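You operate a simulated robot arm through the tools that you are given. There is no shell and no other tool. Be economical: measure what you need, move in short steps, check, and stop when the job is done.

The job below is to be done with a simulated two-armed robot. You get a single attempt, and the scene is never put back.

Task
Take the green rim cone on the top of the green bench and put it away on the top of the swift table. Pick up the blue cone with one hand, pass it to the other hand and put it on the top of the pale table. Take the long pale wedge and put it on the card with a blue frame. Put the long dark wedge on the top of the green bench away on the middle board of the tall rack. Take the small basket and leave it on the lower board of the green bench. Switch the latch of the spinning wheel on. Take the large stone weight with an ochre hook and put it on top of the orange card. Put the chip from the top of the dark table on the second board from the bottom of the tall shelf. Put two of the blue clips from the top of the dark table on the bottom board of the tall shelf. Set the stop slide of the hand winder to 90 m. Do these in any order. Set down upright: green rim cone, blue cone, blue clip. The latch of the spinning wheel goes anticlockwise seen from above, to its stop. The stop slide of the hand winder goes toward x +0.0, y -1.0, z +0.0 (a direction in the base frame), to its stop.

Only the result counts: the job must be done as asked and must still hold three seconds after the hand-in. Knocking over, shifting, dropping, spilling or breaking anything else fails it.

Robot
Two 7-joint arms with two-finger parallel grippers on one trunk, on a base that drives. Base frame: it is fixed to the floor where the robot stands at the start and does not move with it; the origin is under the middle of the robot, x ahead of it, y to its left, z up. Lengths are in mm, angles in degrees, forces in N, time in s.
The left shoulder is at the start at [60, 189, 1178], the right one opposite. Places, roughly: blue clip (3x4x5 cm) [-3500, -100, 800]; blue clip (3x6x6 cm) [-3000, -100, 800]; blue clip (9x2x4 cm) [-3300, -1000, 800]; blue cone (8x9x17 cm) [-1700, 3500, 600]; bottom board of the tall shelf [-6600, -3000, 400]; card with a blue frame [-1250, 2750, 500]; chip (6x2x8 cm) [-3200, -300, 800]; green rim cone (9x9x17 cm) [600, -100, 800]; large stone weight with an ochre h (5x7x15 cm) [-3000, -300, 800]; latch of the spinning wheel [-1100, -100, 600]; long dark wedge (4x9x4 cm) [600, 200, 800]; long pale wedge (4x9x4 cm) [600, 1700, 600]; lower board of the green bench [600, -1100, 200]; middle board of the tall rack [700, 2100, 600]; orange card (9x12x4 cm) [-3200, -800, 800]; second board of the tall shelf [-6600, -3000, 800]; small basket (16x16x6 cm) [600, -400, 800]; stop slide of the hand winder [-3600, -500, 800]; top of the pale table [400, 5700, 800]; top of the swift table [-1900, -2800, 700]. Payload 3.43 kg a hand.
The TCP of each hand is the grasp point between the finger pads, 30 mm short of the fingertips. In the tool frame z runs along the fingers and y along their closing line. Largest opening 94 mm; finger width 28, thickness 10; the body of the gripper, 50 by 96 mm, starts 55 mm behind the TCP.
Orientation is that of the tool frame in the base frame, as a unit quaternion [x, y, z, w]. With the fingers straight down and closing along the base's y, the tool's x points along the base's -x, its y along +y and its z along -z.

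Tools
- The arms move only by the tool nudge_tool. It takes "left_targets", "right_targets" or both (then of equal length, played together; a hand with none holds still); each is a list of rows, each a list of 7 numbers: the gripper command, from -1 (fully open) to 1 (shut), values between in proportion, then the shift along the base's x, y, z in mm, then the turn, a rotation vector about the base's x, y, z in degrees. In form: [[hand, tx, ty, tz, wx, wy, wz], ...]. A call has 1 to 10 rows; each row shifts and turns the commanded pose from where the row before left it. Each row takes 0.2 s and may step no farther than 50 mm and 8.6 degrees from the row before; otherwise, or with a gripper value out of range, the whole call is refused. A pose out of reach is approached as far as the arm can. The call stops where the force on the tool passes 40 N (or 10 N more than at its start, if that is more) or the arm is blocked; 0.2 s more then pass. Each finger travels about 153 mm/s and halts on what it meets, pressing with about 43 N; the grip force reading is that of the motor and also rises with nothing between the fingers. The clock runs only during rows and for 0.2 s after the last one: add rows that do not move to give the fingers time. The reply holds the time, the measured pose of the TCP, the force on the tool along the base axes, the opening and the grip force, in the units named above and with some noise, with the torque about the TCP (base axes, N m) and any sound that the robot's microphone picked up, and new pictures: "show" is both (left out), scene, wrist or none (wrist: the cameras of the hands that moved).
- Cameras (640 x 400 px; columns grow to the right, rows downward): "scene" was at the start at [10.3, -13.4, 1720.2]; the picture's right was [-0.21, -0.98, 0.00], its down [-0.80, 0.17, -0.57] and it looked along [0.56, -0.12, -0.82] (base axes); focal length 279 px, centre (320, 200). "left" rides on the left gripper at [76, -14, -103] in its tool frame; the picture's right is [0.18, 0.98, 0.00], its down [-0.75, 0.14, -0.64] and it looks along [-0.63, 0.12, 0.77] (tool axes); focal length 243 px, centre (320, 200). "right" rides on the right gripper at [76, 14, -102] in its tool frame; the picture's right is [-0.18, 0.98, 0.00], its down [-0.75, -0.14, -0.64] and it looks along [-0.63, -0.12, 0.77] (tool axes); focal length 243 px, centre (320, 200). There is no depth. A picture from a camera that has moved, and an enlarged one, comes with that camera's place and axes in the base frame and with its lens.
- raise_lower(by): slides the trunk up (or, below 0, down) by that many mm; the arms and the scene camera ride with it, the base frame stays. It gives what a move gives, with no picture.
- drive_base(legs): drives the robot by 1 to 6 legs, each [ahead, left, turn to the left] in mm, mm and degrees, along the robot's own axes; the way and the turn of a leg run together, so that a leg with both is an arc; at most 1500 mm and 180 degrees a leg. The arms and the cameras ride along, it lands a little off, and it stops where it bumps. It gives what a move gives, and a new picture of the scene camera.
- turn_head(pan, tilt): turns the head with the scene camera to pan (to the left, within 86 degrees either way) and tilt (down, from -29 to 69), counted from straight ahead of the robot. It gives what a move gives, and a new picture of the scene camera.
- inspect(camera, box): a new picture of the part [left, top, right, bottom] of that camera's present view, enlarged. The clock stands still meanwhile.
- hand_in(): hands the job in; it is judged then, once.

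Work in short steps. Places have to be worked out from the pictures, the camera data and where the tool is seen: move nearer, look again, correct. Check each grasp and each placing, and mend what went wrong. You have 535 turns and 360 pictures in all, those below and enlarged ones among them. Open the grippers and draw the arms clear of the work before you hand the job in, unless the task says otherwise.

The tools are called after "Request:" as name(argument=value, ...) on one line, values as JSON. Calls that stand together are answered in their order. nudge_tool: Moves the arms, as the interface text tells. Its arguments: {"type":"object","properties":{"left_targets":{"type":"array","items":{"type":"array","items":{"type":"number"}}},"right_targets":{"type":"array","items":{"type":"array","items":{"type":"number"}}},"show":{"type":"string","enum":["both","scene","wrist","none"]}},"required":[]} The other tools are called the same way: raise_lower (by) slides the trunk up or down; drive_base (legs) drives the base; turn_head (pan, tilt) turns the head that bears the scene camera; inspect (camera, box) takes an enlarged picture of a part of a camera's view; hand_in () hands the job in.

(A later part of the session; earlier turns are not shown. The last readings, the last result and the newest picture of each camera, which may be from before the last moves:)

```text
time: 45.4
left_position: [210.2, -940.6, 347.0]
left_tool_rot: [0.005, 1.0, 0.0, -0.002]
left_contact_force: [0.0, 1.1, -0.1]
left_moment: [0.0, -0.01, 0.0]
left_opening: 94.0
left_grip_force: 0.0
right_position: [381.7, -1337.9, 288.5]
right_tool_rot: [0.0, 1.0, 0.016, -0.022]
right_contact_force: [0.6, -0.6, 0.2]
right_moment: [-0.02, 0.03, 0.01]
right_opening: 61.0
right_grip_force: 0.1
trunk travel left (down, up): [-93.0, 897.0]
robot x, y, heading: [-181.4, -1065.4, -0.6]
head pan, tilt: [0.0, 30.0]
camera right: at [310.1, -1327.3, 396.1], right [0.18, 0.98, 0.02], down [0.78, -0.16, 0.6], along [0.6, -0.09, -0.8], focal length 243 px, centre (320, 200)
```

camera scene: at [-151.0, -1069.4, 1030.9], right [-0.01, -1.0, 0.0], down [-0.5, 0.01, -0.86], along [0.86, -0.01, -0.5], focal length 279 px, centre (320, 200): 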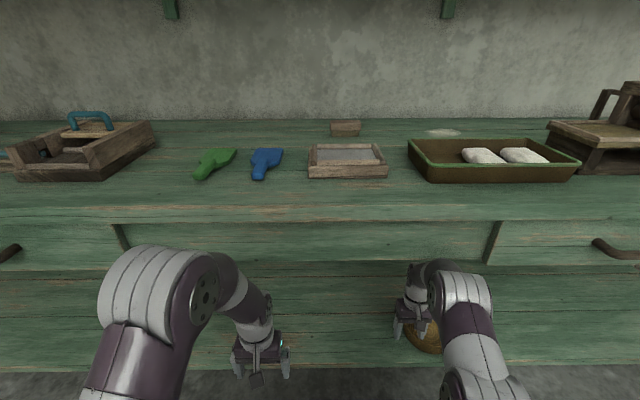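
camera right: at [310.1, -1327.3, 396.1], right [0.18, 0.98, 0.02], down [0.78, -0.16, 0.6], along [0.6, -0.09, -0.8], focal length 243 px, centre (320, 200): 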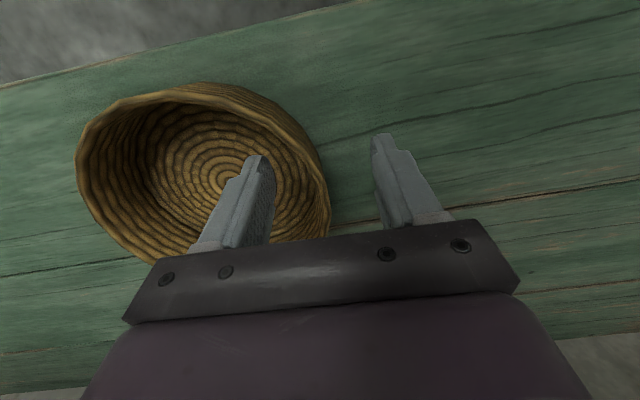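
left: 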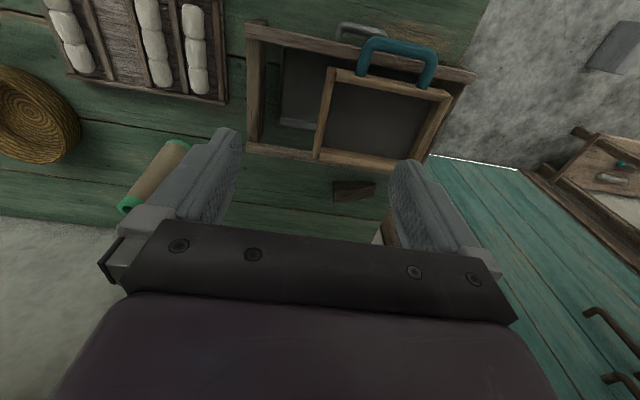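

Nearly blocked again; lower the trunk another 20 mm and lift again.

Request:
raise_lower(by=-25)

Request:
nudge_tool(right_targets=[[-0.3, 0, 0, 8, 0, -1, 0], [-0.3, 0, 0, 8, 0, -1, 0], [-0.3, 0, 0, 8, 0, 0, 0], [-0.3, 0, 0, 5, 0, 0, 0], [-0.3, 0, 0, 0, 0, 0, 0]], show="wrist")

```text
time: 46.1
left_position: [210.5, -941.1, 325.0]
left_tool_rot: [0.004, 1.0, 0.0, 0.0]
left_contact_force: [-0.4, 0.0, 0.0]
left_moment: [0.01, 0.0, 0.02]
left_opening: 94.1
left_grip_force: 0.1
right_position: [388.9, -1340.9, 279.4]
right_tool_rot: [0.0, 1.0, 0.012, -0.008]
right_contact_force: [-0.7, -0.2, 0.4]
right_moment: [-0.01, 0.0, -0.01]
right_opening: 60.9
right_grip_force: 0.0
trunk travel left (down, up): [-68.0, 922.0]
robot x, y, heading: [-183.4, -1068.2, -0.4]
head pan, tilt: [0.0, 30.0]
```

```text
time: 47.3
left_position: [209.1, -941.1, 324.7]
left_tool_rot: [0.005, 1.0, 0.0, -0.001]
left_contact_force: [0.1, -0.3, 0.2]
left_moment: [0.01, -0.02, -0.01]
left_opening: 94.0
left_grip_force: 0.0
right_position: [384.7, -1340.5, 302.3]
right_tool_rot: [-0.001, 1.0, 0.014, 0.005]
right_contact_force: [-0.2, -0.5, 0.6]
right_moment: [0.01, -0.01, -0.03]
right_opening: 61.0
right_grip_force: 0.0
trunk travel left (down, up): [-68.0, 922.0]
robot x, y, heading: [-184.0, -1068.0, -0.3]
head pan, tilt: [0.0, 30.0]
camera right: at [308.2, -1327.6, 406.1], right [0.18, 0.98, 0.03], down [0.75, -0.16, 0.65], along [0.64, -0.1, -0.76], focal length 243 px, centre (320, 200)
```

right: 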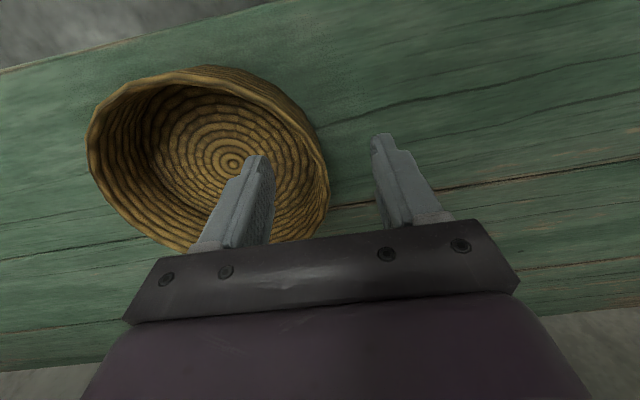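

Another round to gain clearance.

Request:
raise_lower(by=-30)

Request:
nudge_tool(right_targets=[[-0.3, 0, 0, 10, 0, 0, 0], [-0.3, 0, 0, 10, 0, 0, 0], [-0.3, 0, 0, 10, 0, 0, 0], [-0.3, 0, 0, 10, 0, 0, 0], [-0.3, 0, 0, 5, 0, 0, 0], [-0.3, 0, 0, 0, 0, 0, 0]], show="wrist")

```text
time: 48.1
left_position: [209.2, -941.2, 296.0]
left_tool_rot: [0.004, 1.0, 0.0, 0.0]
left_contact_force: [0.2, -0.5, -1.4]
left_moment: [-0.02, -0.03, -0.01]
left_opening: 94.0
left_grip_force: 0.1
right_position: [386.4, -1340.5, 277.5]
right_tool_rot: [-0.001, 1.0, 0.013, 0.009]
right_contact_force: [0.5, -0.2, -0.2]
right_moment: [0.02, -0.02, 0.02]
right_opening: 60.9
right_grip_force: 0.0
trunk travel left (down, up): [-38.0, 952.0]
robot x, y, heading: [-185.8, -1068.5, -0.4]
head pan, tilt: [0.0, 30.0]
```

```text
time: 49.5
left_position: [210.2, -940.3, 295.1]
left_tool_rot: [0.004, 1.0, 0.001, -0.001]
left_contact_force: [-0.2, -0.3, -0.3]
left_moment: [0.03, 0.0, -0.01]
left_opening: 94.0
left_grip_force: 0.1
right_position: [380.2, -1338.1, 314.0]
right_tool_rot: [0.0, 1.0, 0.013, 0.006]
right_contact_force: [-1.1, 1.0, 0.0]
right_moment: [0.02, 0.0, 0.02]
right_opening: 61.1
right_grip_force: 0.0
right hand out of reach, approached as far as the arm can: row 4
trunk travel left (down, up): [-38.0, 952.0]
robot x, y, heading: [-181.3, -1071.4, -0.9]
head pan, tilt: [0.0, 30.0]
camera right: at [302.5, -1327.4, 416.8], right [0.18, 0.98, 0.03], down [0.75, -0.16, 0.65], along [0.64, -0.1, -0.76], focal length 243 px, centre (320, 200)
```

right: 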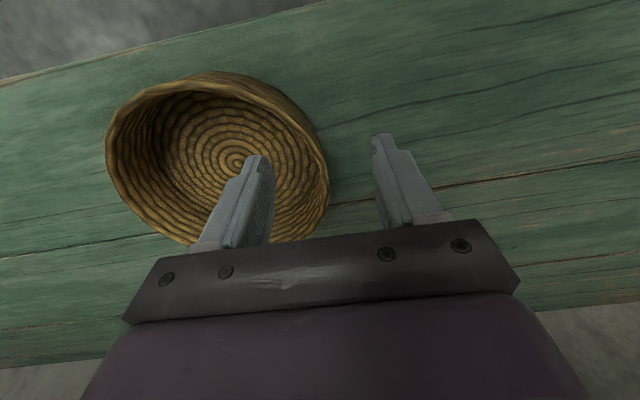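

Tips are at z ≈ 284, above the rim (~260). I shift the hand +y away from the basket.

Request:
nudge_tool(right_targets=[[-0.3, 0, 15, 0, 0, 0, 0], [-0.3, 0, 25, 0, 0, 0, 0], [-0.3, 0, 30, 0, 0, 0, 0], [-0.3, 0, 0, 0, 0, 0, 0]], show="wrist")

```text
time: 50.5
left_position: [209.5, -944.0, 295.7]
left_tool_rot: [0.005, 1.0, 0.005, 0.0]
left_contact_force: [0.0, 0.0, -0.3]
left_moment: [0.0, -0.03, 0.01]
left_opening: 94.2
left_grip_force: 0.1
right_position: [377.6, -1274.5, 313.6]
right_tool_rot: [0.004, 1.0, 0.017, 0.005]
right_contact_force: [-0.2, 0.0, 0.1]
right_moment: [-0.02, -0.02, 0.03]
right_opening: 61.2
right_grip_force: 0.0
trunk travel left (down, up): [-38.0, 952.0]
robot x, y, heading: [-179.2, -1069.1, -0.7]
head pan, tilt: [0.0, 30.0]
camera right: at [301.3, -1263.3, 417.0], right [0.19, 0.98, 0.04], down [0.75, -0.17, 0.64], along [0.64, -0.1, -0.77], focal length 243 px, centre (320, 200)
```

right: 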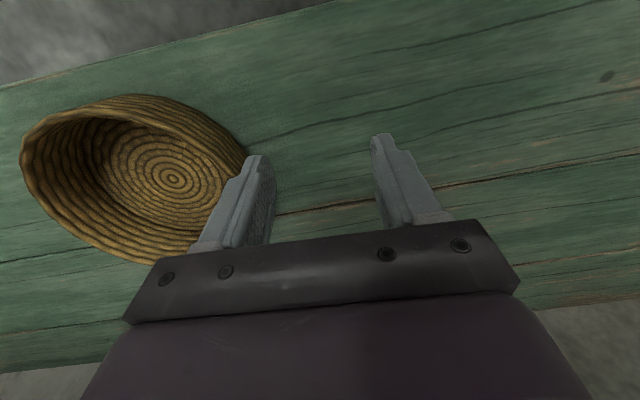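

The basket is clear and standing. I back straight out and raise the trunk to working height.

Request:
drive_base(legs=[[-450, 0, 0]])

Request:
raise_lower(by=400)

Request:
raise_lower(by=400)

```text
time: 53.2
left_position: [-238.2, -936.9, 293.5]
left_tool_rot: [0.004, 1.0, 0.0, 0.0]
left_contact_force: [-0.3, -0.2, 0.4]
left_moment: [0.01, 0.03, 0.02]
left_opening: 94.1
left_grip_force: 0.0
right_position: [-66.2, -1264.1, 318.5]
right_tool_rot: [-0.001, 1.0, 0.012, 0.008]
right_contact_force: [-0.2, 0.2, 0.4]
right_moment: [0.02, 0.01, -0.01]
right_opening: 61.0
right_grip_force: 0.1
trunk travel left (down, up): [-38.0, 952.0]
robot x, y, heading: [-634.2, -1067.2, -0.5]
head pan, tilt: [0.0, 30.0]
camera scene: at [-600.6, -1063.2, 945.0], right [-0.01, -1.0, 0.0], down [-0.5, 0.0, -0.87], along [0.87, -0.01, -0.5], focal length 279 px, centre (320, 200)
```

scene: 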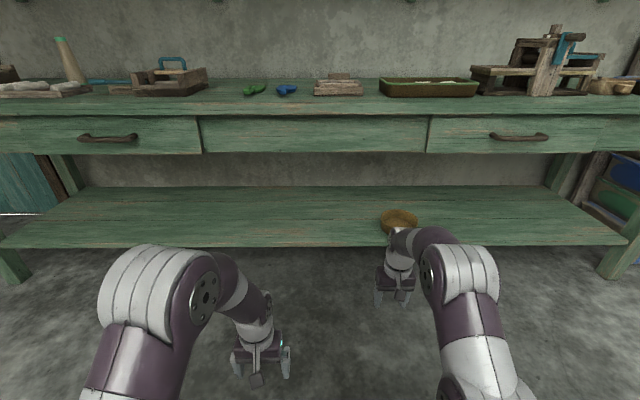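

```text
time: 57.0
left_position: [-238.2, -937.4, 694.2]
left_tool_rot: [0.003, 1.0, 0.0, -0.001]
left_contact_force: [0.7, 0.4, -0.2]
left_moment: [0.0, 0.01, 0.01]
left_opening: 94.0
left_grip_force: 0.1
right_position: [-67.3, -1265.1, 718.9]
right_tool_rot: [-0.001, 1.0, 0.012, 0.008]
right_contact_force: [-0.3, -0.4, -0.1]
right_moment: [-0.01, -0.02, -0.01]
right_opening: 61.1
right_grip_force: 0.1
trunk travel left (down, up): [-438.0, 552.0]
robot x, y, heading: [-633.0, -1066.1, -0.7]
head pan, tilt: [0.0, 30.0]
```

```text
time: 60.9
left_position: [-238.7, -936.4, 1096.1]
left_tool_rot: [0.004, 1.0, 0.0, 0.0]
left_contact_force: [-1.0, -0.2, 0.7]
left_moment: [0.0, -0.01, -0.04]
left_opening: 93.9
left_grip_force: 0.0
right_position: [-66.5, -1264.4, 1118.5]
right_tool_rot: [-0.001, 1.0, 0.012, 0.008]
right_contact_force: [0.3, 0.6, 0.7]
right_moment: [0.0, 0.04, 0.02]
right_opening: 60.9
right_grip_force: 0.1
trunk travel left (down, up): [-838.0, 152.0]
robot x, y, heading: [-631.9, -1065.5, -0.2]
head pan, tilt: [0.0, 30.0]
```

The basket is in place on the lower board. I retract the right arm and drive to the bench in front of the green rim cone.

Request:
nudge_tool(right_targets=[[-1, -45, 0, 0, 0, 0, -1], [-1, -45, 0, 0, 0, 0, -0.7], [-1, -45, 0, 0, 0, 0, 0], [-1, -45, 0, 0, 0, 0, 0], [-1, -45, 0, 0, 0, 0, 0]], show="none")

Request:
turn_head(pan=-10, tilt=60)

Request:
drive_base(legs=[[0, 1120, 0.3], [620, 0, 0]])

```text
time: 62.0
left_position: [-240.2, -936.7, 1096.1]
left_tool_rot: [0.004, 1.0, -0.001, 0.001]
left_contact_force: [-0.3, -0.5, 0.6]
left_moment: [0.01, 0.03, -0.01]
left_opening: 94.0
left_grip_force: 0.1
right_position: [-293.6, -1262.1, 1117.8]
right_tool_rot: [0.013, 1.0, 0.013, 0.009]
right_contact_force: [-0.6, -1.1, -0.4]
right_moment: [0.0, -0.04, -0.01]
right_opening: 94.1
right_grip_force: 0.0
trunk travel left (down, up): [-838.0, 152.0]
robot x, y, heading: [-631.2, -1060.4, -0.3]
head pan, tilt: [0.0, 30.0]
```

```text
time: 63.0
left_position: [-237.9, -936.3, 1095.5]
left_tool_rot: [0.004, 1.0, 0.0, 0.0]
left_contact_force: [0.2, 0.0, -0.2]
left_moment: [0.01, 0.02, -0.01]
left_opening: 94.0
left_grip_force: 0.1
right_position: [-292.4, -1261.0, 1117.1]
right_tool_rot: [0.014, 1.0, 0.012, 0.008]
right_contact_force: [-0.6, -0.3, 0.6]
right_moment: [-0.03, 0.04, -0.03]
right_opening: 94.0
right_grip_force: 0.0
trunk travel left (down, up): [-838.0, 152.0]
robot x, y, heading: [-630.3, -1065.0, -0.2]
head pan, tilt: [-10.0, 60.0]
camera scene: at [-625.4, -1074.6, 1703.0], right [-0.18, -0.98, 0.0], down [-0.85, 0.16, -0.5], along [0.49, -0.09, -0.87], focal length 279 px, centre (320, 200)
```

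scene: 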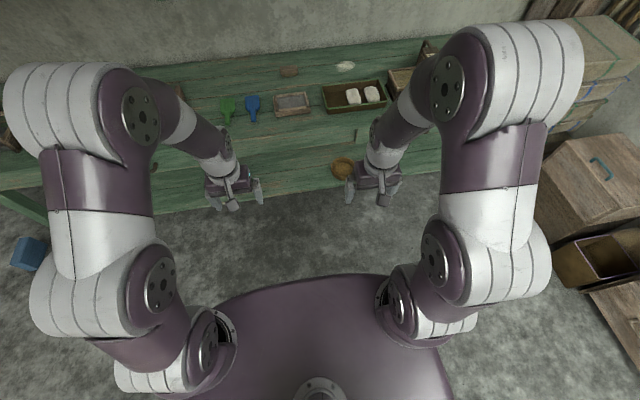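

```text
time: 71.9
left_position: [390.1, 200.2, 1095.9]
left_tool_rot: [0.002, 1.0, 0.0, 0.001]
left_contact_force: [0.0, 0.1, -0.8]
left_moment: [-0.02, -0.01, -0.02]
left_opening: 94.3
left_grip_force: 0.1
right_position: [337.0, -127.1, 1117.0]
right_tool_rot: [0.012, 1.0, 0.012, 0.009]
right_contact_force: [-0.6, -0.6, -0.8]
right_moment: [-0.02, -0.01, 0.01]
right_opening: 94.1
right_grip_force: 0.1
trunk travel left (down, up): [-838.0, 152.0]
robot x, y, heading: [-0.6, 71.1, -0.3]
head pan, tilt: [-10.0, 60.0]
camera scene: at [2.6, 59.9, 1702.9], right [-0.18, -0.98, 0.0], down [-0.85, 0.15, -0.5], along [0.49, -0.09, -0.87], focal length 279 px, centre (320, 200)
```

scene: 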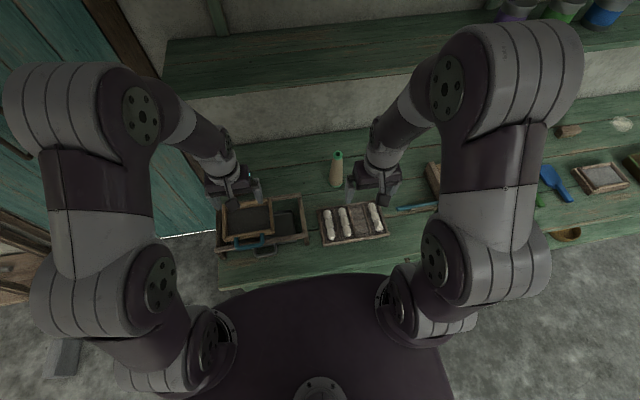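

Right hand is in line with the cone. I level the tool and bring it above the cone.

Request:
nudge_tool(right_targets=[[-1, 45, 2, -10, -1.4, 1, 1.4], [-1, 45, 2, -10, 0, 0, 0], [-1, 45, 2, -10, 0, 0, 0], [-1, 45, 2, -10, 0, 0, 0], [-1, 40, 2, -10, 0, 0, 0], [-1, 0, 0, 0, 0, 0, 0]], show="wrist")

```text
time: 73.3
left_position: [389.4, 198.6, 1096.5]
left_tool_rot: [0.001, 1.0, 0.0, 0.0]
left_contact_force: [-0.1, 0.7, 0.8]
left_moment: [-0.01, -0.04, -0.03]
left_opening: 93.9
left_grip_force: 0.1
right_position: [560.5, -115.9, 1068.1]
right_tool_rot: [0.0, 1.0, 0.001, 0.001]
right_contact_force: [-0.7, -0.8, 1.2]
right_moment: [-0.02, 0.04, -0.02]
right_opening: 93.7
right_grip_force: 0.0
trunk travel left (down, up): [-838.0, 152.0]
robot x, y, heading: [-1.1, 74.7, -0.3]
head pan, tilt: [-10.0, 60.0]
camera right: at [484.8, -101.2, 1170.5], right [0.18, 0.98, 0.0], down [0.75, -0.14, 0.64], along [0.63, -0.12, -0.77], focal length 243 px, centre (320, 200)
```

right: 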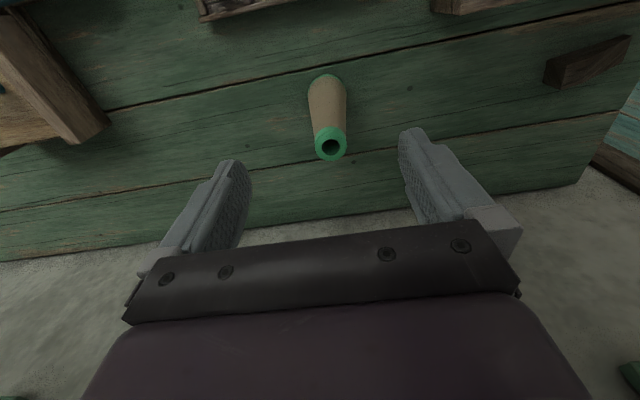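

Cone top centre at about (600, -112, 948). I move over it and descend around it.

Request:
nudge_tool(right_targets=[[-1, 40, 4, -10, 0, 0, 0], [-1, 0, 0, -45, 0, 0, 0], [-1, 0, 0, -45, 0, 0, 0], [-1, 0, 0, -40, 0, 0, 0], [-1, 0, 0, -18, 0, 0, 0], [-1, 0, 0, 0, 0, 0, 0]], show="wrist")

```text
time: 74.7
left_position: [392.1, 198.8, 1093.7]
left_tool_rot: [0.002, 1.0, 0.0, -0.001]
left_contact_force: [-0.1, -0.8, 0.1]
left_moment: [-0.02, 0.03, 0.03]
left_opening: 94.2
left_grip_force: 0.1
right_position: [595.4, -112.4, 908.2]
right_tool_rot: [0.0, 1.0, 0.0, -0.001]
right_contact_force: [0.2, 0.2, -1.0]
right_moment: [0.04, 0.03, 0.0]
right_opening: 93.6
right_grip_force: 0.1
right hand out of reach, approached as far as the arm can: row 1
trunk travel left (down, up): [-838.0, 152.0]
robot x, y, heading: [2.2, 70.2, -0.2]
head pan, tilt: [-10.0, 60.0]
camera right: at [519.7, -98.1, 1011.4], right [0.18, 0.98, 0.0], down [0.76, -0.14, 0.64], along [0.63, -0.12, -0.77], focal length 243 px, centre (320, 200)
```

right: 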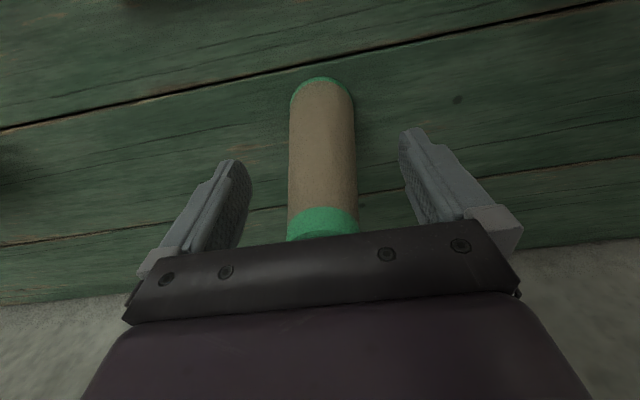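

Cone is between the fingers. Closing.

Request:
nudge_tool(right_targets=[[-0.2, 0, 0, 0, 0, 0, 0], [0.3, 0, 0, 0, 0, 0, 0], [1, 0, 0, 0, 0, 0, 0], [1, 0, 0, 0, 0, 0, 0], [1, 0, 0, 0, 0, 0, 0]], show="none")

Request:
nudge_tool(right_targets=[[1, 0, 0, 30, 0, 0, 0], [1, 0, 0, 45, 0, 0, 0], [1, 0, 0, 45, 0, 0, 0], [1, -30, 0, 35, 0, 0, 0], [1, -45, -10, 0, 0, 0, 0], [1, -45, -10, 0, 0, 0, 0], [1, -45, -10, 0, 0, 0, 0]], show="both")

```text
time: 75.9
left_position: [388.8, 198.6, 1095.7]
left_tool_rot: [0.002, 1.0, 0.001, 0.001]
left_contact_force: [1.0, -0.3, 0.2]
left_moment: [-0.01, 0.02, 0.0]
left_opening: 94.1
left_grip_force: 0.0
right_position: [592.9, -112.6, 910.3]
right_tool_rot: [0.0, 1.0, -0.001, 0.0]
right_contact_force: [-0.8, 0.3, 3.7]
right_moment: [-0.05, 0.02, -0.01]
right_opening: 41.8
right_grip_force: 43.5
trunk travel left (down, up): [-838.0, 152.0]
robot x, y, heading: [-2.7, 70.5, -0.2]
head pan, tilt: [-10.0, 60.0]
```

```text
time: 77.5
left_position: [390.0, 200.2, 1096.0]
left_tool_rot: [0.002, 1.0, 0.0, 0.0]
left_contact_force: [0.6, 0.0, 0.1]
left_moment: [-0.02, -0.01, 0.0]
left_opening: 94.1
left_grip_force: 0.1
right_position: [425.7, -143.3, 1060.3]
right_tool_rot: [-0.001, 1.0, 0.0, 0.0]
right_contact_force: [-0.6, -0.3, 0.3]
right_moment: [-0.02, -0.05, 0.0]
right_opening: 41.8
right_grip_force: 43.4
trunk travel left (down, up): [-838.0, 152.0]
robot x, y, heading: [-1.1, 70.4, 0.1]
head pan, tilt: [-10.0, 60.0]
camera scene: at [1.7, 60.2, 1702.9], right [-0.18, -0.98, 0.0], down [-0.85, 0.15, -0.5], along [0.49, -0.09, -0.87], focal length 279 px, centre (320, 200)
camera right: at [350.2, -129.1, 1164.3], right [0.18, 0.98, 0.0], down [0.75, -0.14, 0.64], along [0.63, -0.12, -0.77], focal length 243 px, centre (320, 200)
```

scene: 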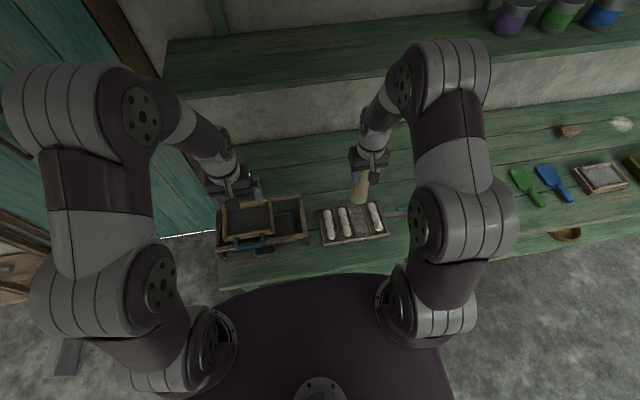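
right: 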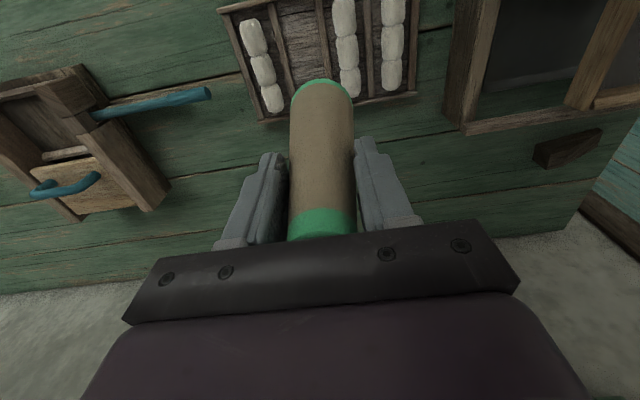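

The cone is held 135 mm above its base. While here I'll also fetch the dark wedge with the left hand: nudge the base closer, raise the right hand, and turn the left tool 90° (the wedge lies along y).

Request:
nudge_tool(left_targets=[[-1, 0, 0, 0, 0, 0, -8.5], [-1, 0, 0, 0, 0, 0, -8.5], [-1, 0, 0, 0, 0, 0, -8.5], [-1, 0, 0, 0, 0, 0, -8.5], [-1, 0, 0, 0, 0, 0, -8.5], [-1, 0, 0, 0, 0, 0, -8.5], [-1, 0, 0, 0, 0, 0, -8.5], [-1, 0, 0, 0, 0, 0, -8.5], [-1, 0, 0, 0, 0, 0, -8.5], [-1, 0, 0, 0, 0, 0, -8.5]], right_targets=[[1, -10, -10, 12, 0, 0, 0], [1, -10, -10, 12, 0, 0, 0], [1, -10, -10, 12, 0, 0, 0], [1, -10, -10, 12, 0, 0, 0], [1, -10, -10, 12, 0, 0, 0], [1, -10, -10, 12, 0, 0, 0], [1, -10, -10, 12, 0, 0, 0], [1, -10, -10, 12, 0, 0, 0], [1, -10, -10, 12, 0, 0, 0], [1, -10, -10, 12, 0, 0, 0]], show="none")

Request:
drive_base(legs=[[40, 0, 0]])

```text
time: 79.7
left_position: [388.8, 199.1, 1095.9]
left_tool_rot: [0.677, 0.736, 0.0, 0.0]
left_contact_force: [-0.2, 0.6, 0.0]
left_moment: [0.02, -0.01, 0.01]
left_opening: 93.9
left_grip_force: 0.0
right_position: [327.5, -241.6, 1182.8]
right_tool_rot: [0.0, 1.0, 0.001, 0.001]
right_contact_force: [-0.2, -0.5, 0.1]
right_moment: [0.0, 0.0, 0.01]
right_opening: 41.7
right_grip_force: 42.7
trunk travel left (down, up): [-838.0, 152.0]
robot x, y, heading: [-1.3, 68.0, -0.3]
head pan, tilt: [-10.0, 60.0]
```

```text
time: 80.6
left_position: [423.9, 198.6, 1096.5]
left_tool_rot: [0.677, 0.736, 0.002, 0.001]
left_contact_force: [-0.6, -1.1, 1.0]
left_moment: [-0.01, -0.01, 0.01]
left_opening: 94.2
left_grip_force: 0.1
right_position: [360.2, -241.7, 1183.9]
right_tool_rot: [0.0, 1.0, -0.001, 0.002]
right_contact_force: [-0.2, -0.1, -0.1]
right_moment: [-0.03, -0.02, 0.02]
right_opening: 41.9
right_grip_force: 43.2
trunk travel left (down, up): [-838.0, 152.0]
robot x, y, heading: [38.8, 71.7, -0.3]
head pan, tilt: [-10.0, 60.0]
camera scene: at [34.7, 59.9, 1703.0], right [-0.18, -0.98, 0.0], down [-0.85, 0.15, -0.5], along [0.5, -0.09, -0.86], focal length 279 px, centre (320, 200)
```

scene: 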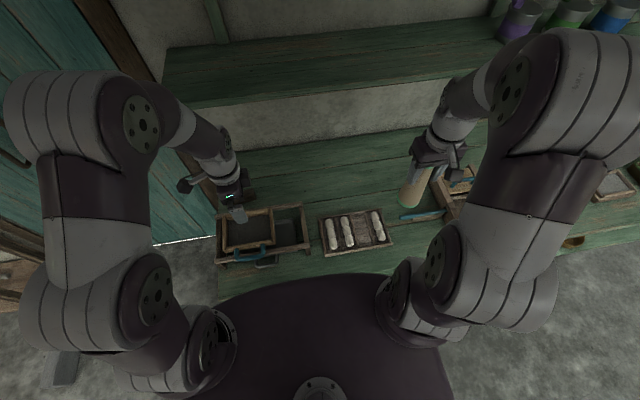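

I lower the trunk by 100 mm for reach and bring the left hand over the wedge.

Request:
raise_lower(by=-100)

Request:
nudge_tool(left_targets=[[-0.5, 38, 9, 0, 0, 0, 0], [-0.5, 38, 9, 0, 0, 0, 0], [-0.5, 38, 9, 0, 0, 0, 0], [-0.5, 38, 9, 0, 0, 0, 0], [-0.5, 20, 9, 0, 0, 0, 0], [-0.5, 0, 0, 0, 0, 0, 0]], show="both")

```text
time: 81.9
left_position: [431.4, 198.9, 994.1]
left_tool_rot: [0.676, 0.737, 0.001, -0.001]
left_contact_force: [0.1, 0.4, 0.4]
left_moment: [-0.04, 0.0, -0.01]
left_opening: 93.9
left_grip_force: 0.0
right_position: [368.0, -242.7, 1082.3]
right_tool_rot: [-0.001, 1.0, 0.001, -0.001]
right_contact_force: [0.9, -0.3, 0.2]
right_moment: [0.01, 0.02, -0.01]
right_opening: 42.0
right_grip_force: 43.0
trunk travel left (down, up): [-738.0, 252.0]
robot x, y, heading: [34.1, 67.8, -0.3]
head pan, tilt: [-10.0, 60.0]
```

```text
time: 83.3
left_position: [592.4, 240.9, 996.9]
left_tool_rot: [0.678, 0.735, 0.0, -0.001]
left_contact_force: [0.5, -0.1, -0.2]
left_moment: [-0.02, 0.01, -0.01]
left_opening: 70.5
left_grip_force: 0.1
right_position: [360.5, -243.3, 1083.9]
right_tool_rot: [0.0, 1.0, 0.001, 0.002]
right_contact_force: [0.0, 0.0, -0.5]
right_moment: [-0.01, 0.02, 0.0]
right_opening: 41.8
right_grip_force: 42.8
trunk travel left (down, up): [-738.0, 252.0]
robot x, y, heading: [33.1, 71.6, -0.3]
head pan, tilt: [-10.0, 60.0]
camera scene: at [32.2, 57.8, 1602.6], right [-0.18, -0.98, 0.0], down [-0.85, 0.15, -0.51], along [0.5, -0.09, -0.86], focal length 279 px, centre (320, 200)
camera left: at [571.3, 315.0, 1097.6], right [0.96, 0.26, 0.0], down [0.2, -0.74, 0.64], along [0.17, -0.62, -0.77], focal length 243 px, centre (320, 200)
```

scene: 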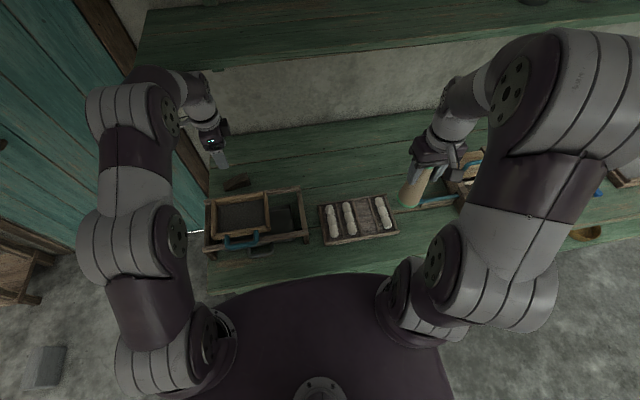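
left: 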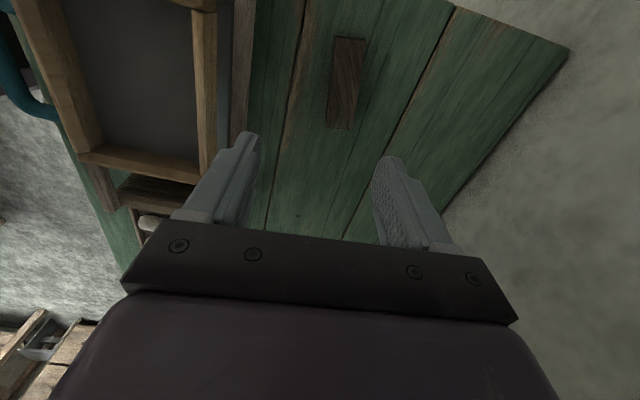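

The wedge centre is near (621, 244), turned about 11° from y. I align and descend to z ≈ 860.

Request:
nudge_tool(left_targets=[[-0.5, 14, 2, -30, 0, 0, 3], [-0.5, 15, 2, -40, 0, 0, 3], [-0.5, 0, 0, -40, 0, 0, 0], [-0.5, 0, 0, -30, 0, 0, 0], [-0.5, 0, 0, 0, 0, 0, 0]], show="wrist")

```text
time: 84.5
left_position: [629.8, 247.6, 853.7]
left_tool_rot: [0.637, 0.771, 0.0, 0.001]
left_contact_force: [-1.1, -0.5, 0.4]
left_moment: [0.01, 0.0, -0.01]
left_opening: 70.2
left_grip_force: 0.1
right_position: [364.9, -244.2, 1082.6]
right_tool_rot: [0.0, 1.0, 0.0, 0.0]
right_contact_force: [0.7, -0.6, -0.1]
right_moment: [-0.01, -0.01, 0.0]
right_opening: 42.0
right_grip_force: 43.3
trunk travel left (down, up): [-738.0, 252.0]
robot x, y, heading: [38.0, 70.5, -0.2]
head pan, tilt: [-10.0, 60.0]
camera left: at [600.5, 317.4, 955.2], right [0.93, 0.36, 0.0], down [0.28, -0.71, 0.64], along [0.24, -0.6, -0.77], focal length 243 px, centre (320, 200)
```

left: 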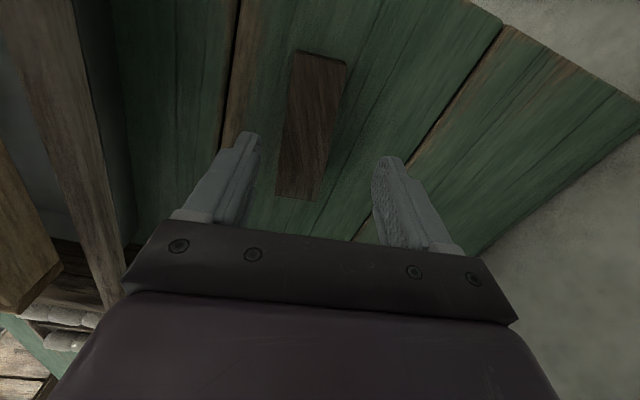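

Well aligned; shift 8 mm back and go down to z ≈ 811, then close.

Request:
nudge_tool(left_targets=[[-0.5, -8, 2, -15, 0, 0, 0], [-0.5, 0, 0, -15, 0, 0, 0], [-0.5, 0, 0, -13, 0, 0, 0], [0, 0, 0, 0, 0, 0, 0], [1, 0, 0, 0, 0, 0, 0], [1, 0, 0, 0, 0, 0, 0], [1, 0, 0, 0, 0, 0, 0]], show="wrist")

```text
time: 86.1
left_position: [621.4, 248.4, 809.8]
left_tool_rot: [0.638, 0.77, -0.001, -0.001]
left_contact_force: [-1.1, -0.5, 0.0]
left_moment: [0.01, 0.01, -0.02]
left_opening: 35.0
left_grip_force: 42.6
right_position: [366.2, -242.8, 1082.5]
right_tool_rot: [0.0, 1.0, 0.0, -0.001]
right_contact_force: [0.1, -0.7, 0.1]
right_moment: [-0.02, 0.02, 0.04]
right_opening: 41.6
right_grip_force: 43.0
trunk travel left (down, up): [-738.0, 252.0]
robot x, y, heading: [38.5, 68.5, -0.1]
head pan, tilt: [-10.0, 60.0]
camera left: at [592.9, 320.2, 912.4], right [0.93, 0.36, 0.0], down [0.28, -0.71, 0.64], along [0.23, -0.6, -0.77], focal length 243 px, centre (320, 200)
```

left: 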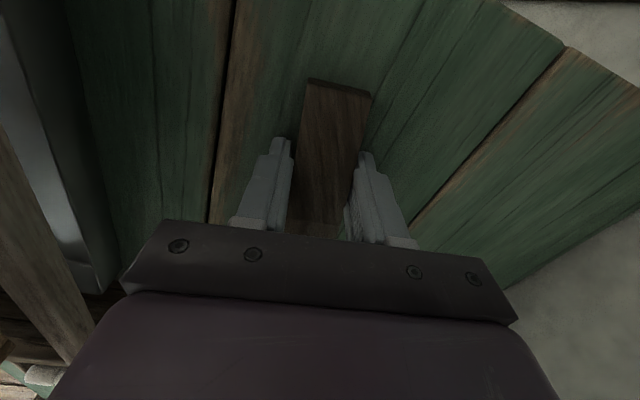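

Gripped at 35 mm. Lift and draw back.

Request:
nudge_tool(left_targets=[[1, 0, 0, 30, 0, 0, 0], [1, 0, 0, 45, 0, 0, 0], [1, 0, 0, 45, 0, 0, 0], [1, 0, 0, 45, 0, 0, 0], [1, -40, 0, 20, 0, 0, 0], [1, -45, 0, 0, 0, 0, 0], [1, -45, 0, 0, 0, 0, 0], [1, -45, 0, 0, 0, 0, 0], [1, -45, 0, 0, 0, 0, 0]], show="wrist")

```text
time: 88.1
left_position: [399.4, 249.1, 999.6]
left_tool_rot: [0.637, 0.771, 0.001, 0.001]
left_contact_force: [-0.7, 0.5, -1.4]
left_moment: [0.02, 0.0, -0.01]
left_opening: 35.0
left_grip_force: 43.4
right_position: [365.5, -242.2, 1083.7]
right_tool_rot: [0.0, 1.0, 0.0, 0.0]
right_contact_force: [-0.5, 0.3, 0.0]
right_moment: [-0.02, 0.0, 0.04]
right_opening: 42.0
right_grip_force: 42.7
trunk travel left (down, up): [-738.0, 252.0]
robot x, y, heading: [37.9, 70.8, -0.4]
head pan, tilt: [-10.0, 60.0]
camera left: at [370.8, 320.5, 1101.8], right [0.93, 0.36, 0.0], down [0.28, -0.71, 0.64], along [0.24, -0.6, -0.77], focal length 243 px, centre (320, 200)
```

left: 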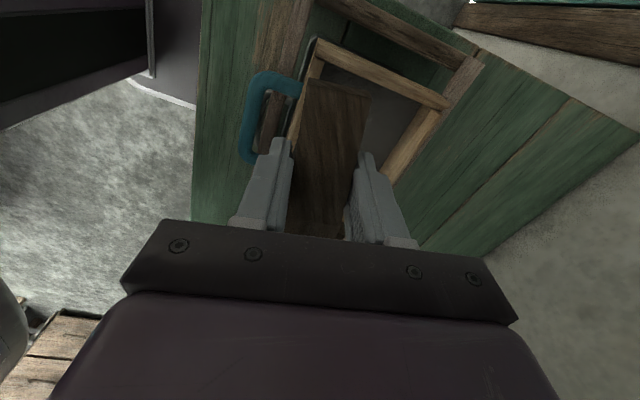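

Both items are held. I back off and drive left along the wall to view the tall rack.

Request:
drive_base(legs=[[-550, 0, 0], [0, 1500, 0.3]])

Request:
turn_head(pan=0, tilt=35)

```text
time: 98.4
left_position: [-128.1, 1770.8, 999.1]
left_tool_rot: [0.646, 0.763, 0.0, 0.0]
left_contact_force: [-0.5, -0.1, -0.5]
left_moment: [0.02, 0.03, -0.01]
left_opening: 35.0
left_grip_force: 43.3
right_position: [-173.2, 1281.7, 1082.8]
right_tool_rot: [0.01, 1.0, 0.0, -0.001]
right_contact_force: [0.6, 0.3, -0.8]
right_moment: [0.01, -0.02, 0.01]
right_opening: 41.7
right_grip_force: 42.8
trunk travel left (down, up): [-738.0, 252.0]
robot x, y, heading: [-493.7, 1599.2, -1.6]
head pan, tilt: [-10.0, 60.0]
camera scene: at [-490.9, 1590.2, 1602.9], right [-0.2, -0.98, 0.0], down [-0.85, 0.17, -0.5], along [0.49, -0.1, -0.87], focal length 279 px, centre (320, 200)
```

scene: 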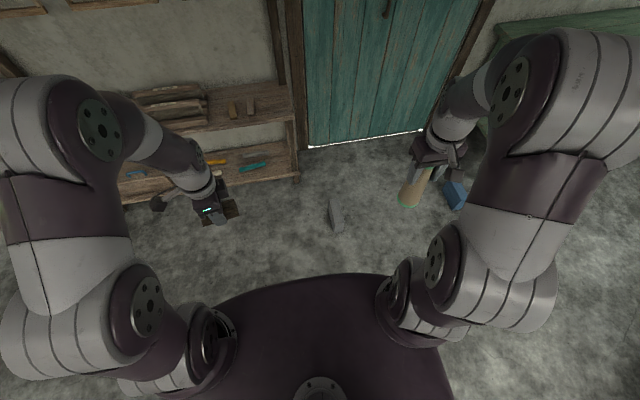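

```text
time: 99.3
left_position: [-127.9, 1772.4, 999.6]
left_tool_rot: [0.646, 0.763, -0.001, 0.0]
left_contact_force: [-0.3, -0.5, -0.1]
left_moment: [0.01, 0.01, 0.0]
left_opening: 35.4
left_grip_force: 43.5
right_position: [-173.2, 1281.3, 1081.4]
right_tool_rot: [0.011, 1.0, -0.001, -0.001]
right_contact_force: [-0.1, -0.3, -1.2]
right_moment: [0.03, 0.0, -0.02]
right_opening: 41.7
right_grip_force: 42.8
trunk travel left (down, up): [-738.0, 252.0]
robot x, y, heading: [-492.9, 1600.4, -1.4]
head pan, tilt: [0.0, 35.0]
camera scene: at [-468.2, 1601.0, 1637.1], right [-0.03, -1.0, 0.0], down [-0.57, 0.01, -0.82], along [0.82, -0.02, -0.57], focal length 279 px, centre (320, 200)
```

scene: 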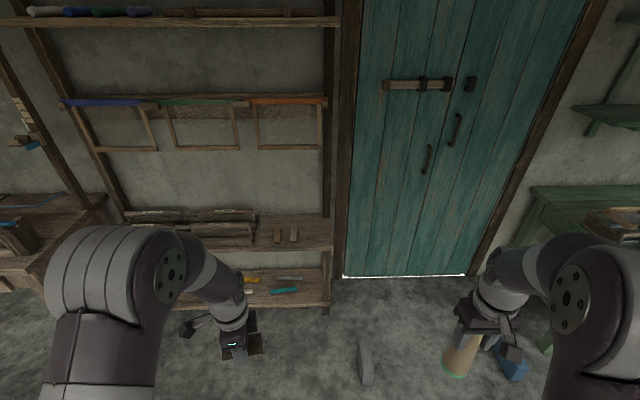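

Two small wedges stand on the middle board; I enlarge that area.

Request:
inspect(camera="scene", box=[220, 200, 340, 275])

```text
5.33 times, centred on (280, 238) of scene
camera zoom: at [-468.2, 1601.0, 1637.1], right [-0.03, -1.0, 0.0], down [-0.57, 0.01, -0.82], along [0.82, -0.02, -0.57], focal length 1490 px, centre (533, 0)
```

zoom: 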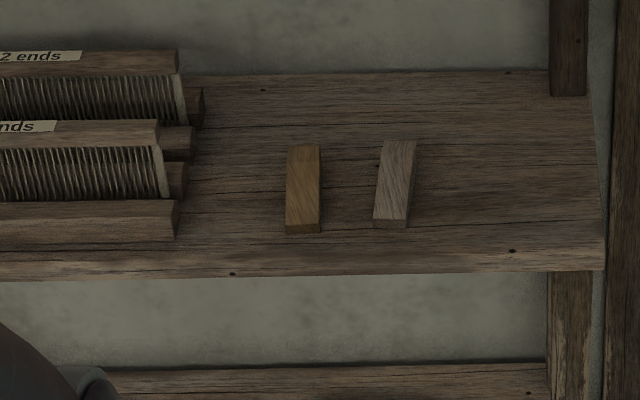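

The paler right-hand wedge at about (648, 1711, 640) matches the hint. I'll set the dark wedge on the free right end of that board, standing so that I avoid the grey box on the floor; approach with a -20° heading.

Request:
drive_base(legs=[[0, 180, 1.5], [560, 0, 0], [0, 0, -20]])

Request:
raise_lower(by=-150)

Request:
turn_head(pan=0, tilt=50)

```text
time: 104.8
left_position: [470.4, 1827.6, 999.2]
left_tool_rot: [0.763, 0.646, 0.001, -0.001]
left_contact_force: [-1.0, -1.0, -1.0]
left_moment: [0.03, 0.01, -0.01]
left_opening: 35.2
left_grip_force: 43.0
right_position: [269.0, 1377.6, 1082.9]
right_tool_rot: [0.176, 0.984, 0.0, -0.001]
right_contact_force: [0.0, 0.9, -1.4]
right_moment: [-0.02, -0.01, -0.02]
right_opening: 41.7
right_grip_force: 42.5
trunk travel left (down, up): [-738.0, 252.0]
robot x, y, heading: [64.7, 1785.9, -20.5]
head pan, tilt: [0.0, 35.0]
camera scene: at [93.4, 1775.8, 1637.2], right [-0.35, -0.94, 0.0], down [-0.54, 0.2, -0.82], along [0.77, -0.29, -0.57], focal length 279 px, centre (320, 200)
```

scene: 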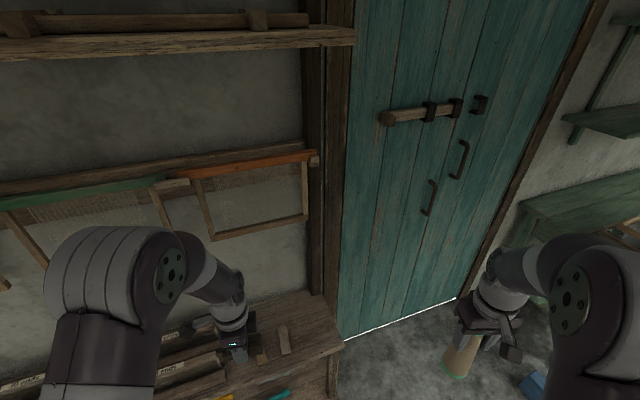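

```text
time: 106.5
left_position: [471.7, 1826.6, 850.4]
left_tool_rot: [0.763, 0.647, 0.0, -0.001]
left_contact_force: [-0.4, 0.6, -0.9]
left_moment: [-0.02, 0.02, 0.0]
left_opening: 35.3
left_grip_force: 43.4
right_position: [268.7, 1378.0, 932.9]
right_tool_rot: [0.175, 0.985, 0.001, -0.001]
right_contact_force: [0.3, 0.3, 0.7]
right_moment: [0.01, 0.01, 0.01]
right_opening: 41.5
right_grip_force: 42.9
trunk travel left (down, up): [-588.0, 402.0]
robot x, y, heading: [68.1, 1784.4, -20.2]
head pan, tilt: [0.0, 35.0]
```

```text
time: 107.3
left_position: [471.4, 1827.7, 850.0]
left_tool_rot: [0.763, 0.647, 0.0, 0.0]
left_contact_force: [0.3, -0.1, -0.7]
left_moment: [0.03, -0.03, 0.01]
left_opening: 34.9
left_grip_force: 42.7
right_position: [268.7, 1377.5, 932.8]
right_tool_rot: [0.175, 0.985, 0.0, -0.001]
right_contact_force: [-0.3, 0.6, 0.2]
right_moment: [0.02, -0.01, 0.02]
right_opening: 41.7
right_grip_force: 42.5
trunk travel left (down, up): [-588.0, 402.0]
robot x, y, heading: [66.2, 1783.9, -20.5]
head pan, tilt: [0.0, 50.0]
camera scene: at [83.0, 1779.7, 1465.5], right [-0.35, -0.94, 0.0], down [-0.72, 0.27, -0.64], along [0.6, -0.22, -0.77], focal length 279 px, centre (320, 200)
```

scene: 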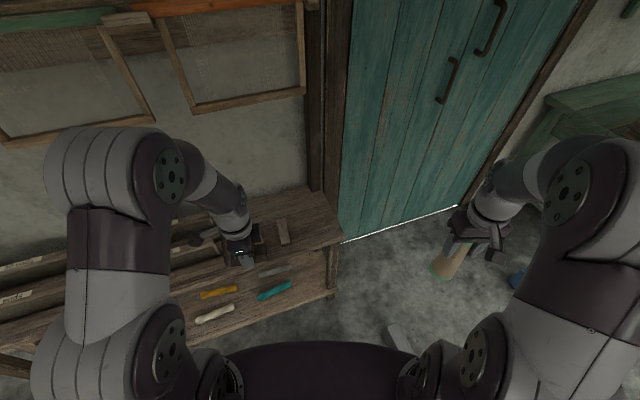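

Board top ≈ 630; free spot at about (640, 1612). I advance 70 mm and take the left hand over it.

Request:
drive_base(legs=[[70, 0, 0]])

Request:
nudge_tool(left_targets=[[1, 20, -40, 0, 0, 0, 0], [1, 20, -40, 0, 0, 0, 0], [1, 20, -40, 0, 0, 0, 0], [1, 22, -40, 0, 0, 0, 0], [1, 22, -30, 0, 0, 0, 0], [1, 0, 0, 0, 0, 0, 0]], show="both")

```text
time: 108.3
left_position: [537.5, 1802.5, 848.8]
left_tool_rot: [0.763, 0.647, -0.001, 0.0]
left_contact_force: [0.0, 0.3, -0.8]
left_moment: [0.04, 0.04, 0.0]
left_opening: 35.0
left_grip_force: 42.4
right_position: [335.2, 1354.0, 932.0]
right_tool_rot: [0.174, 0.985, 0.0, -0.002]
right_contact_force: [-0.1, 0.4, -0.6]
right_moment: [-0.01, 0.02, -0.03]
right_opening: 41.8
right_grip_force: 43.0
trunk travel left (down, up): [-588.0, 402.0]
robot x, y, heading: [132.1, 1758.7, -20.2]
head pan, tilt: [0.0, 50.0]
camera scene: at [150.4, 1754.7, 1465.4], right [-0.35, -0.94, 0.0], down [-0.72, 0.27, -0.64], along [0.6, -0.22, -0.77], focal length 279 px, centre (320, 200)
```

scene: 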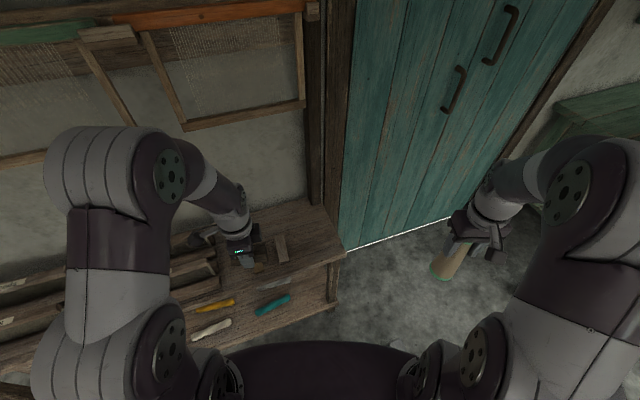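

```text
time: 109.7
left_position: [640.6, 1613.9, 850.3]
left_tool_rot: [0.762, 0.647, 0.0, 0.0]
left_contact_force: [0.8, 0.6, -1.4]
left_moment: [0.04, -0.01, 0.01]
left_opening: 34.9
left_grip_force: 42.6
right_position: [334.1, 1354.1, 932.9]
right_tool_rot: [0.175, 0.985, 0.0, 0.0]
right_contact_force: [0.4, -0.6, -0.4]
right_moment: [0.0, -0.01, -0.04]
right_opening: 41.7
right_grip_force: 42.6
trunk travel left (down, up): [-588.0, 402.0]
robot x, y, heading: [131.5, 1761.5, -20.2]
head pan, tilt: [0.0, 50.0]
camera scene: at [147.8, 1755.9, 1465.5], right [-0.35, -0.94, 0.0], down [-0.72, 0.27, -0.64], along [0.6, -0.22, -0.77], focal length 279 px, centre (320, 200)
camera left: at [638.6, 1689.7, 951.5], right [1.0, 0.02, 0.0], down [0.02, -0.77, 0.64], along [0.01, -0.64, -0.77], focal length 243 px, centre (320, 200)
```

scene: 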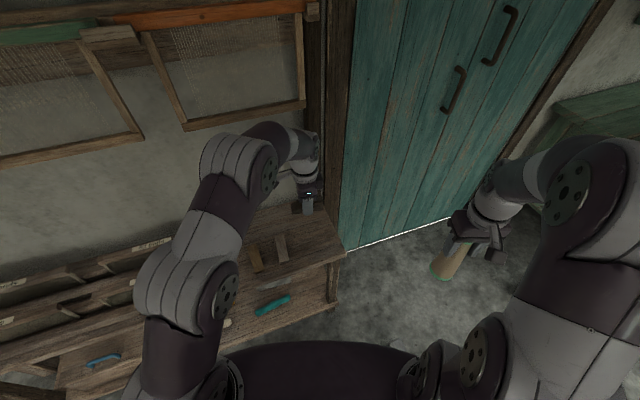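
left: 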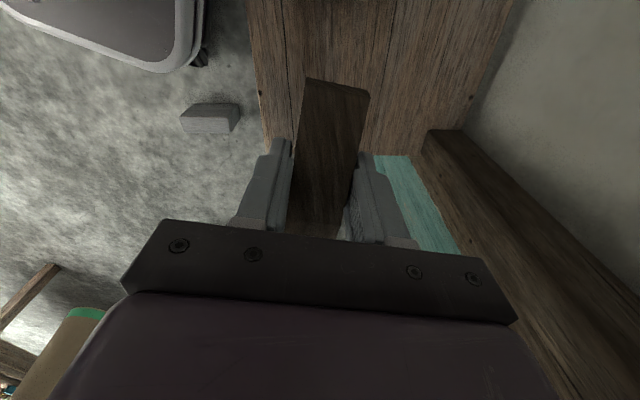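

The spot is clear (board end at y ≈ 1514). I lower the wedge toward the board.

Request:
nudge_tool(left_targets=[[1, 0, 5, -40, 0, 0, 0], [1, 0, 5, -40, 0, 0, 0], [1, 0, 0, -40, 0, 0, 0], [1, 0, 0, -35, 0, 0, 0], [1, 0, 0, -10, 0, 0, 0], [1, 0, 0, -5, 0, 0, 0], [1, 0, 0, 0, 0, 0, 0]], show="wrist")

```text
time: 111.3
left_position: [639.4, 1624.9, 681.1]
left_tool_rot: [0.762, 0.647, 0.0, 0.0]
left_contact_force: [-0.1, 0.2, -1.3]
left_moment: [-0.01, 0.01, 0.0]
left_opening: 35.1
left_grip_force: 42.5
right_position: [333.9, 1354.2, 932.7]
right_tool_rot: [0.175, 0.985, 0.0, -0.001]
right_contact_force: [-0.1, -0.2, -0.9]
right_moment: [-0.03, 0.0, 0.0]
right_opening: 42.0
right_grip_force: 43.2
trunk travel left (down, up): [-588.0, 402.0]
robot x, y, heading: [128.8, 1758.0, -20.3]
head pan, tilt: [0.0, 50.0]
camera left: at [638.0, 1699.9, 781.9], right [1.0, 0.02, 0.0], down [0.02, -0.77, 0.64], along [0.01, -0.64, -0.77], focal length 243 px, centre (320, 200)
```

left: 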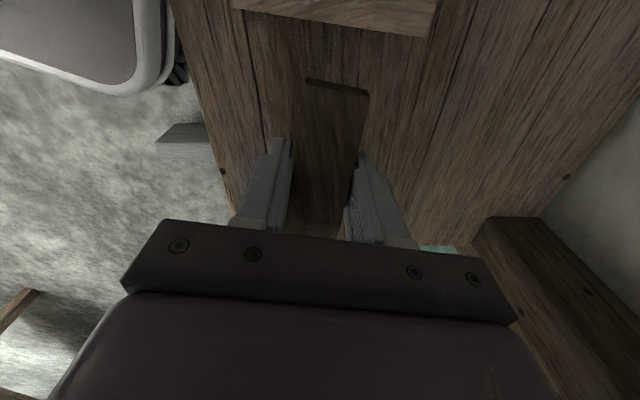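

Still above the board; continue in 4 mm steps until contact.

Request:
nudge_tool(left_targets=[[1, 0, 0, -4, 0, 0, 0], [1, 0, 0, -4, 0, 0, 0], [1, 0, 0, -4, 0, 0, 0], [1, 0, 0, -4, 0, 0, 0], [1, 0, 0, 0, 0, 0, 0]], show="none")

```text
time: 112.5
left_position: [638.6, 1623.1, 663.7]
left_tool_rot: [0.763, 0.647, 0.001, 0.0]
left_contact_force: [-0.7, -0.9, -0.5]
left_moment: [0.02, 0.0, 0.03]
left_opening: 35.1
left_grip_force: 43.3
right_position: [334.4, 1351.7, 932.6]
right_tool_rot: [0.175, 0.985, 0.0, -0.001]
right_contact_force: [-0.1, 0.1, -0.2]
right_moment: [0.0, 0.01, 0.0]
right_opening: 41.7
right_grip_force: 43.0
trunk travel left (down, up): [-588.0, 402.0]
robot x, y, heading: [132.1, 1762.3, -20.4]
head pan, tilt: [0.0, 50.0]
```

Request:
nudge_tool(left_targets=[[1, 0, 0, -4, 0, 0, 0], [1, 0, 0, -4, 0, 0, 0], [1, 0, 0, -4, 0, 0, 0], [1, 0, 0, -4, 0, 0, 0], [1, 0, 0, -4, 0, 0, 0], [1, 0, 0, 0, 0, 0, 0]], show="wrist")

```text
time: 113.8
left_position: [641.1, 1622.3, 650.5]
left_tool_rot: [0.763, 0.647, 0.002, 0.006]
left_contact_force: [-9.5, 5.8, 24.8]
left_moment: [0.46, 0.52, 0.01]
left_opening: 35.1
left_grip_force: 42.9
right_position: [331.7, 1354.5, 934.1]
right_tool_rot: [0.175, 0.985, 0.0, 0.0]
right_contact_force: [-0.4, -0.1, -0.7]
right_moment: [0.0, 0.01, 0.02]
right_opening: 41.4
right_grip_force: 43.0
trunk travel left (down, up): [-588.0, 402.0]
robot x, y, heading: [133.3, 1759.0, -20.4]
head pan, tilt: [0.0, 50.0]
stopped in row 6 (left hand): the force on the tool passed its limit (the readings are from after the stop); the commanded pose is now the measured one
camera left: at [638.3, 1699.4, 751.5], right [1.0, 0.02, 0.01], down [0.01, -0.76, 0.65], along [0.02, -0.65, -0.76], focal length 243 px, centre (320, 200)
```

left: 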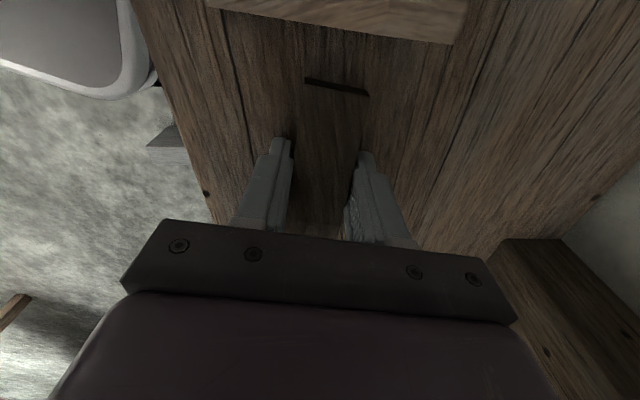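

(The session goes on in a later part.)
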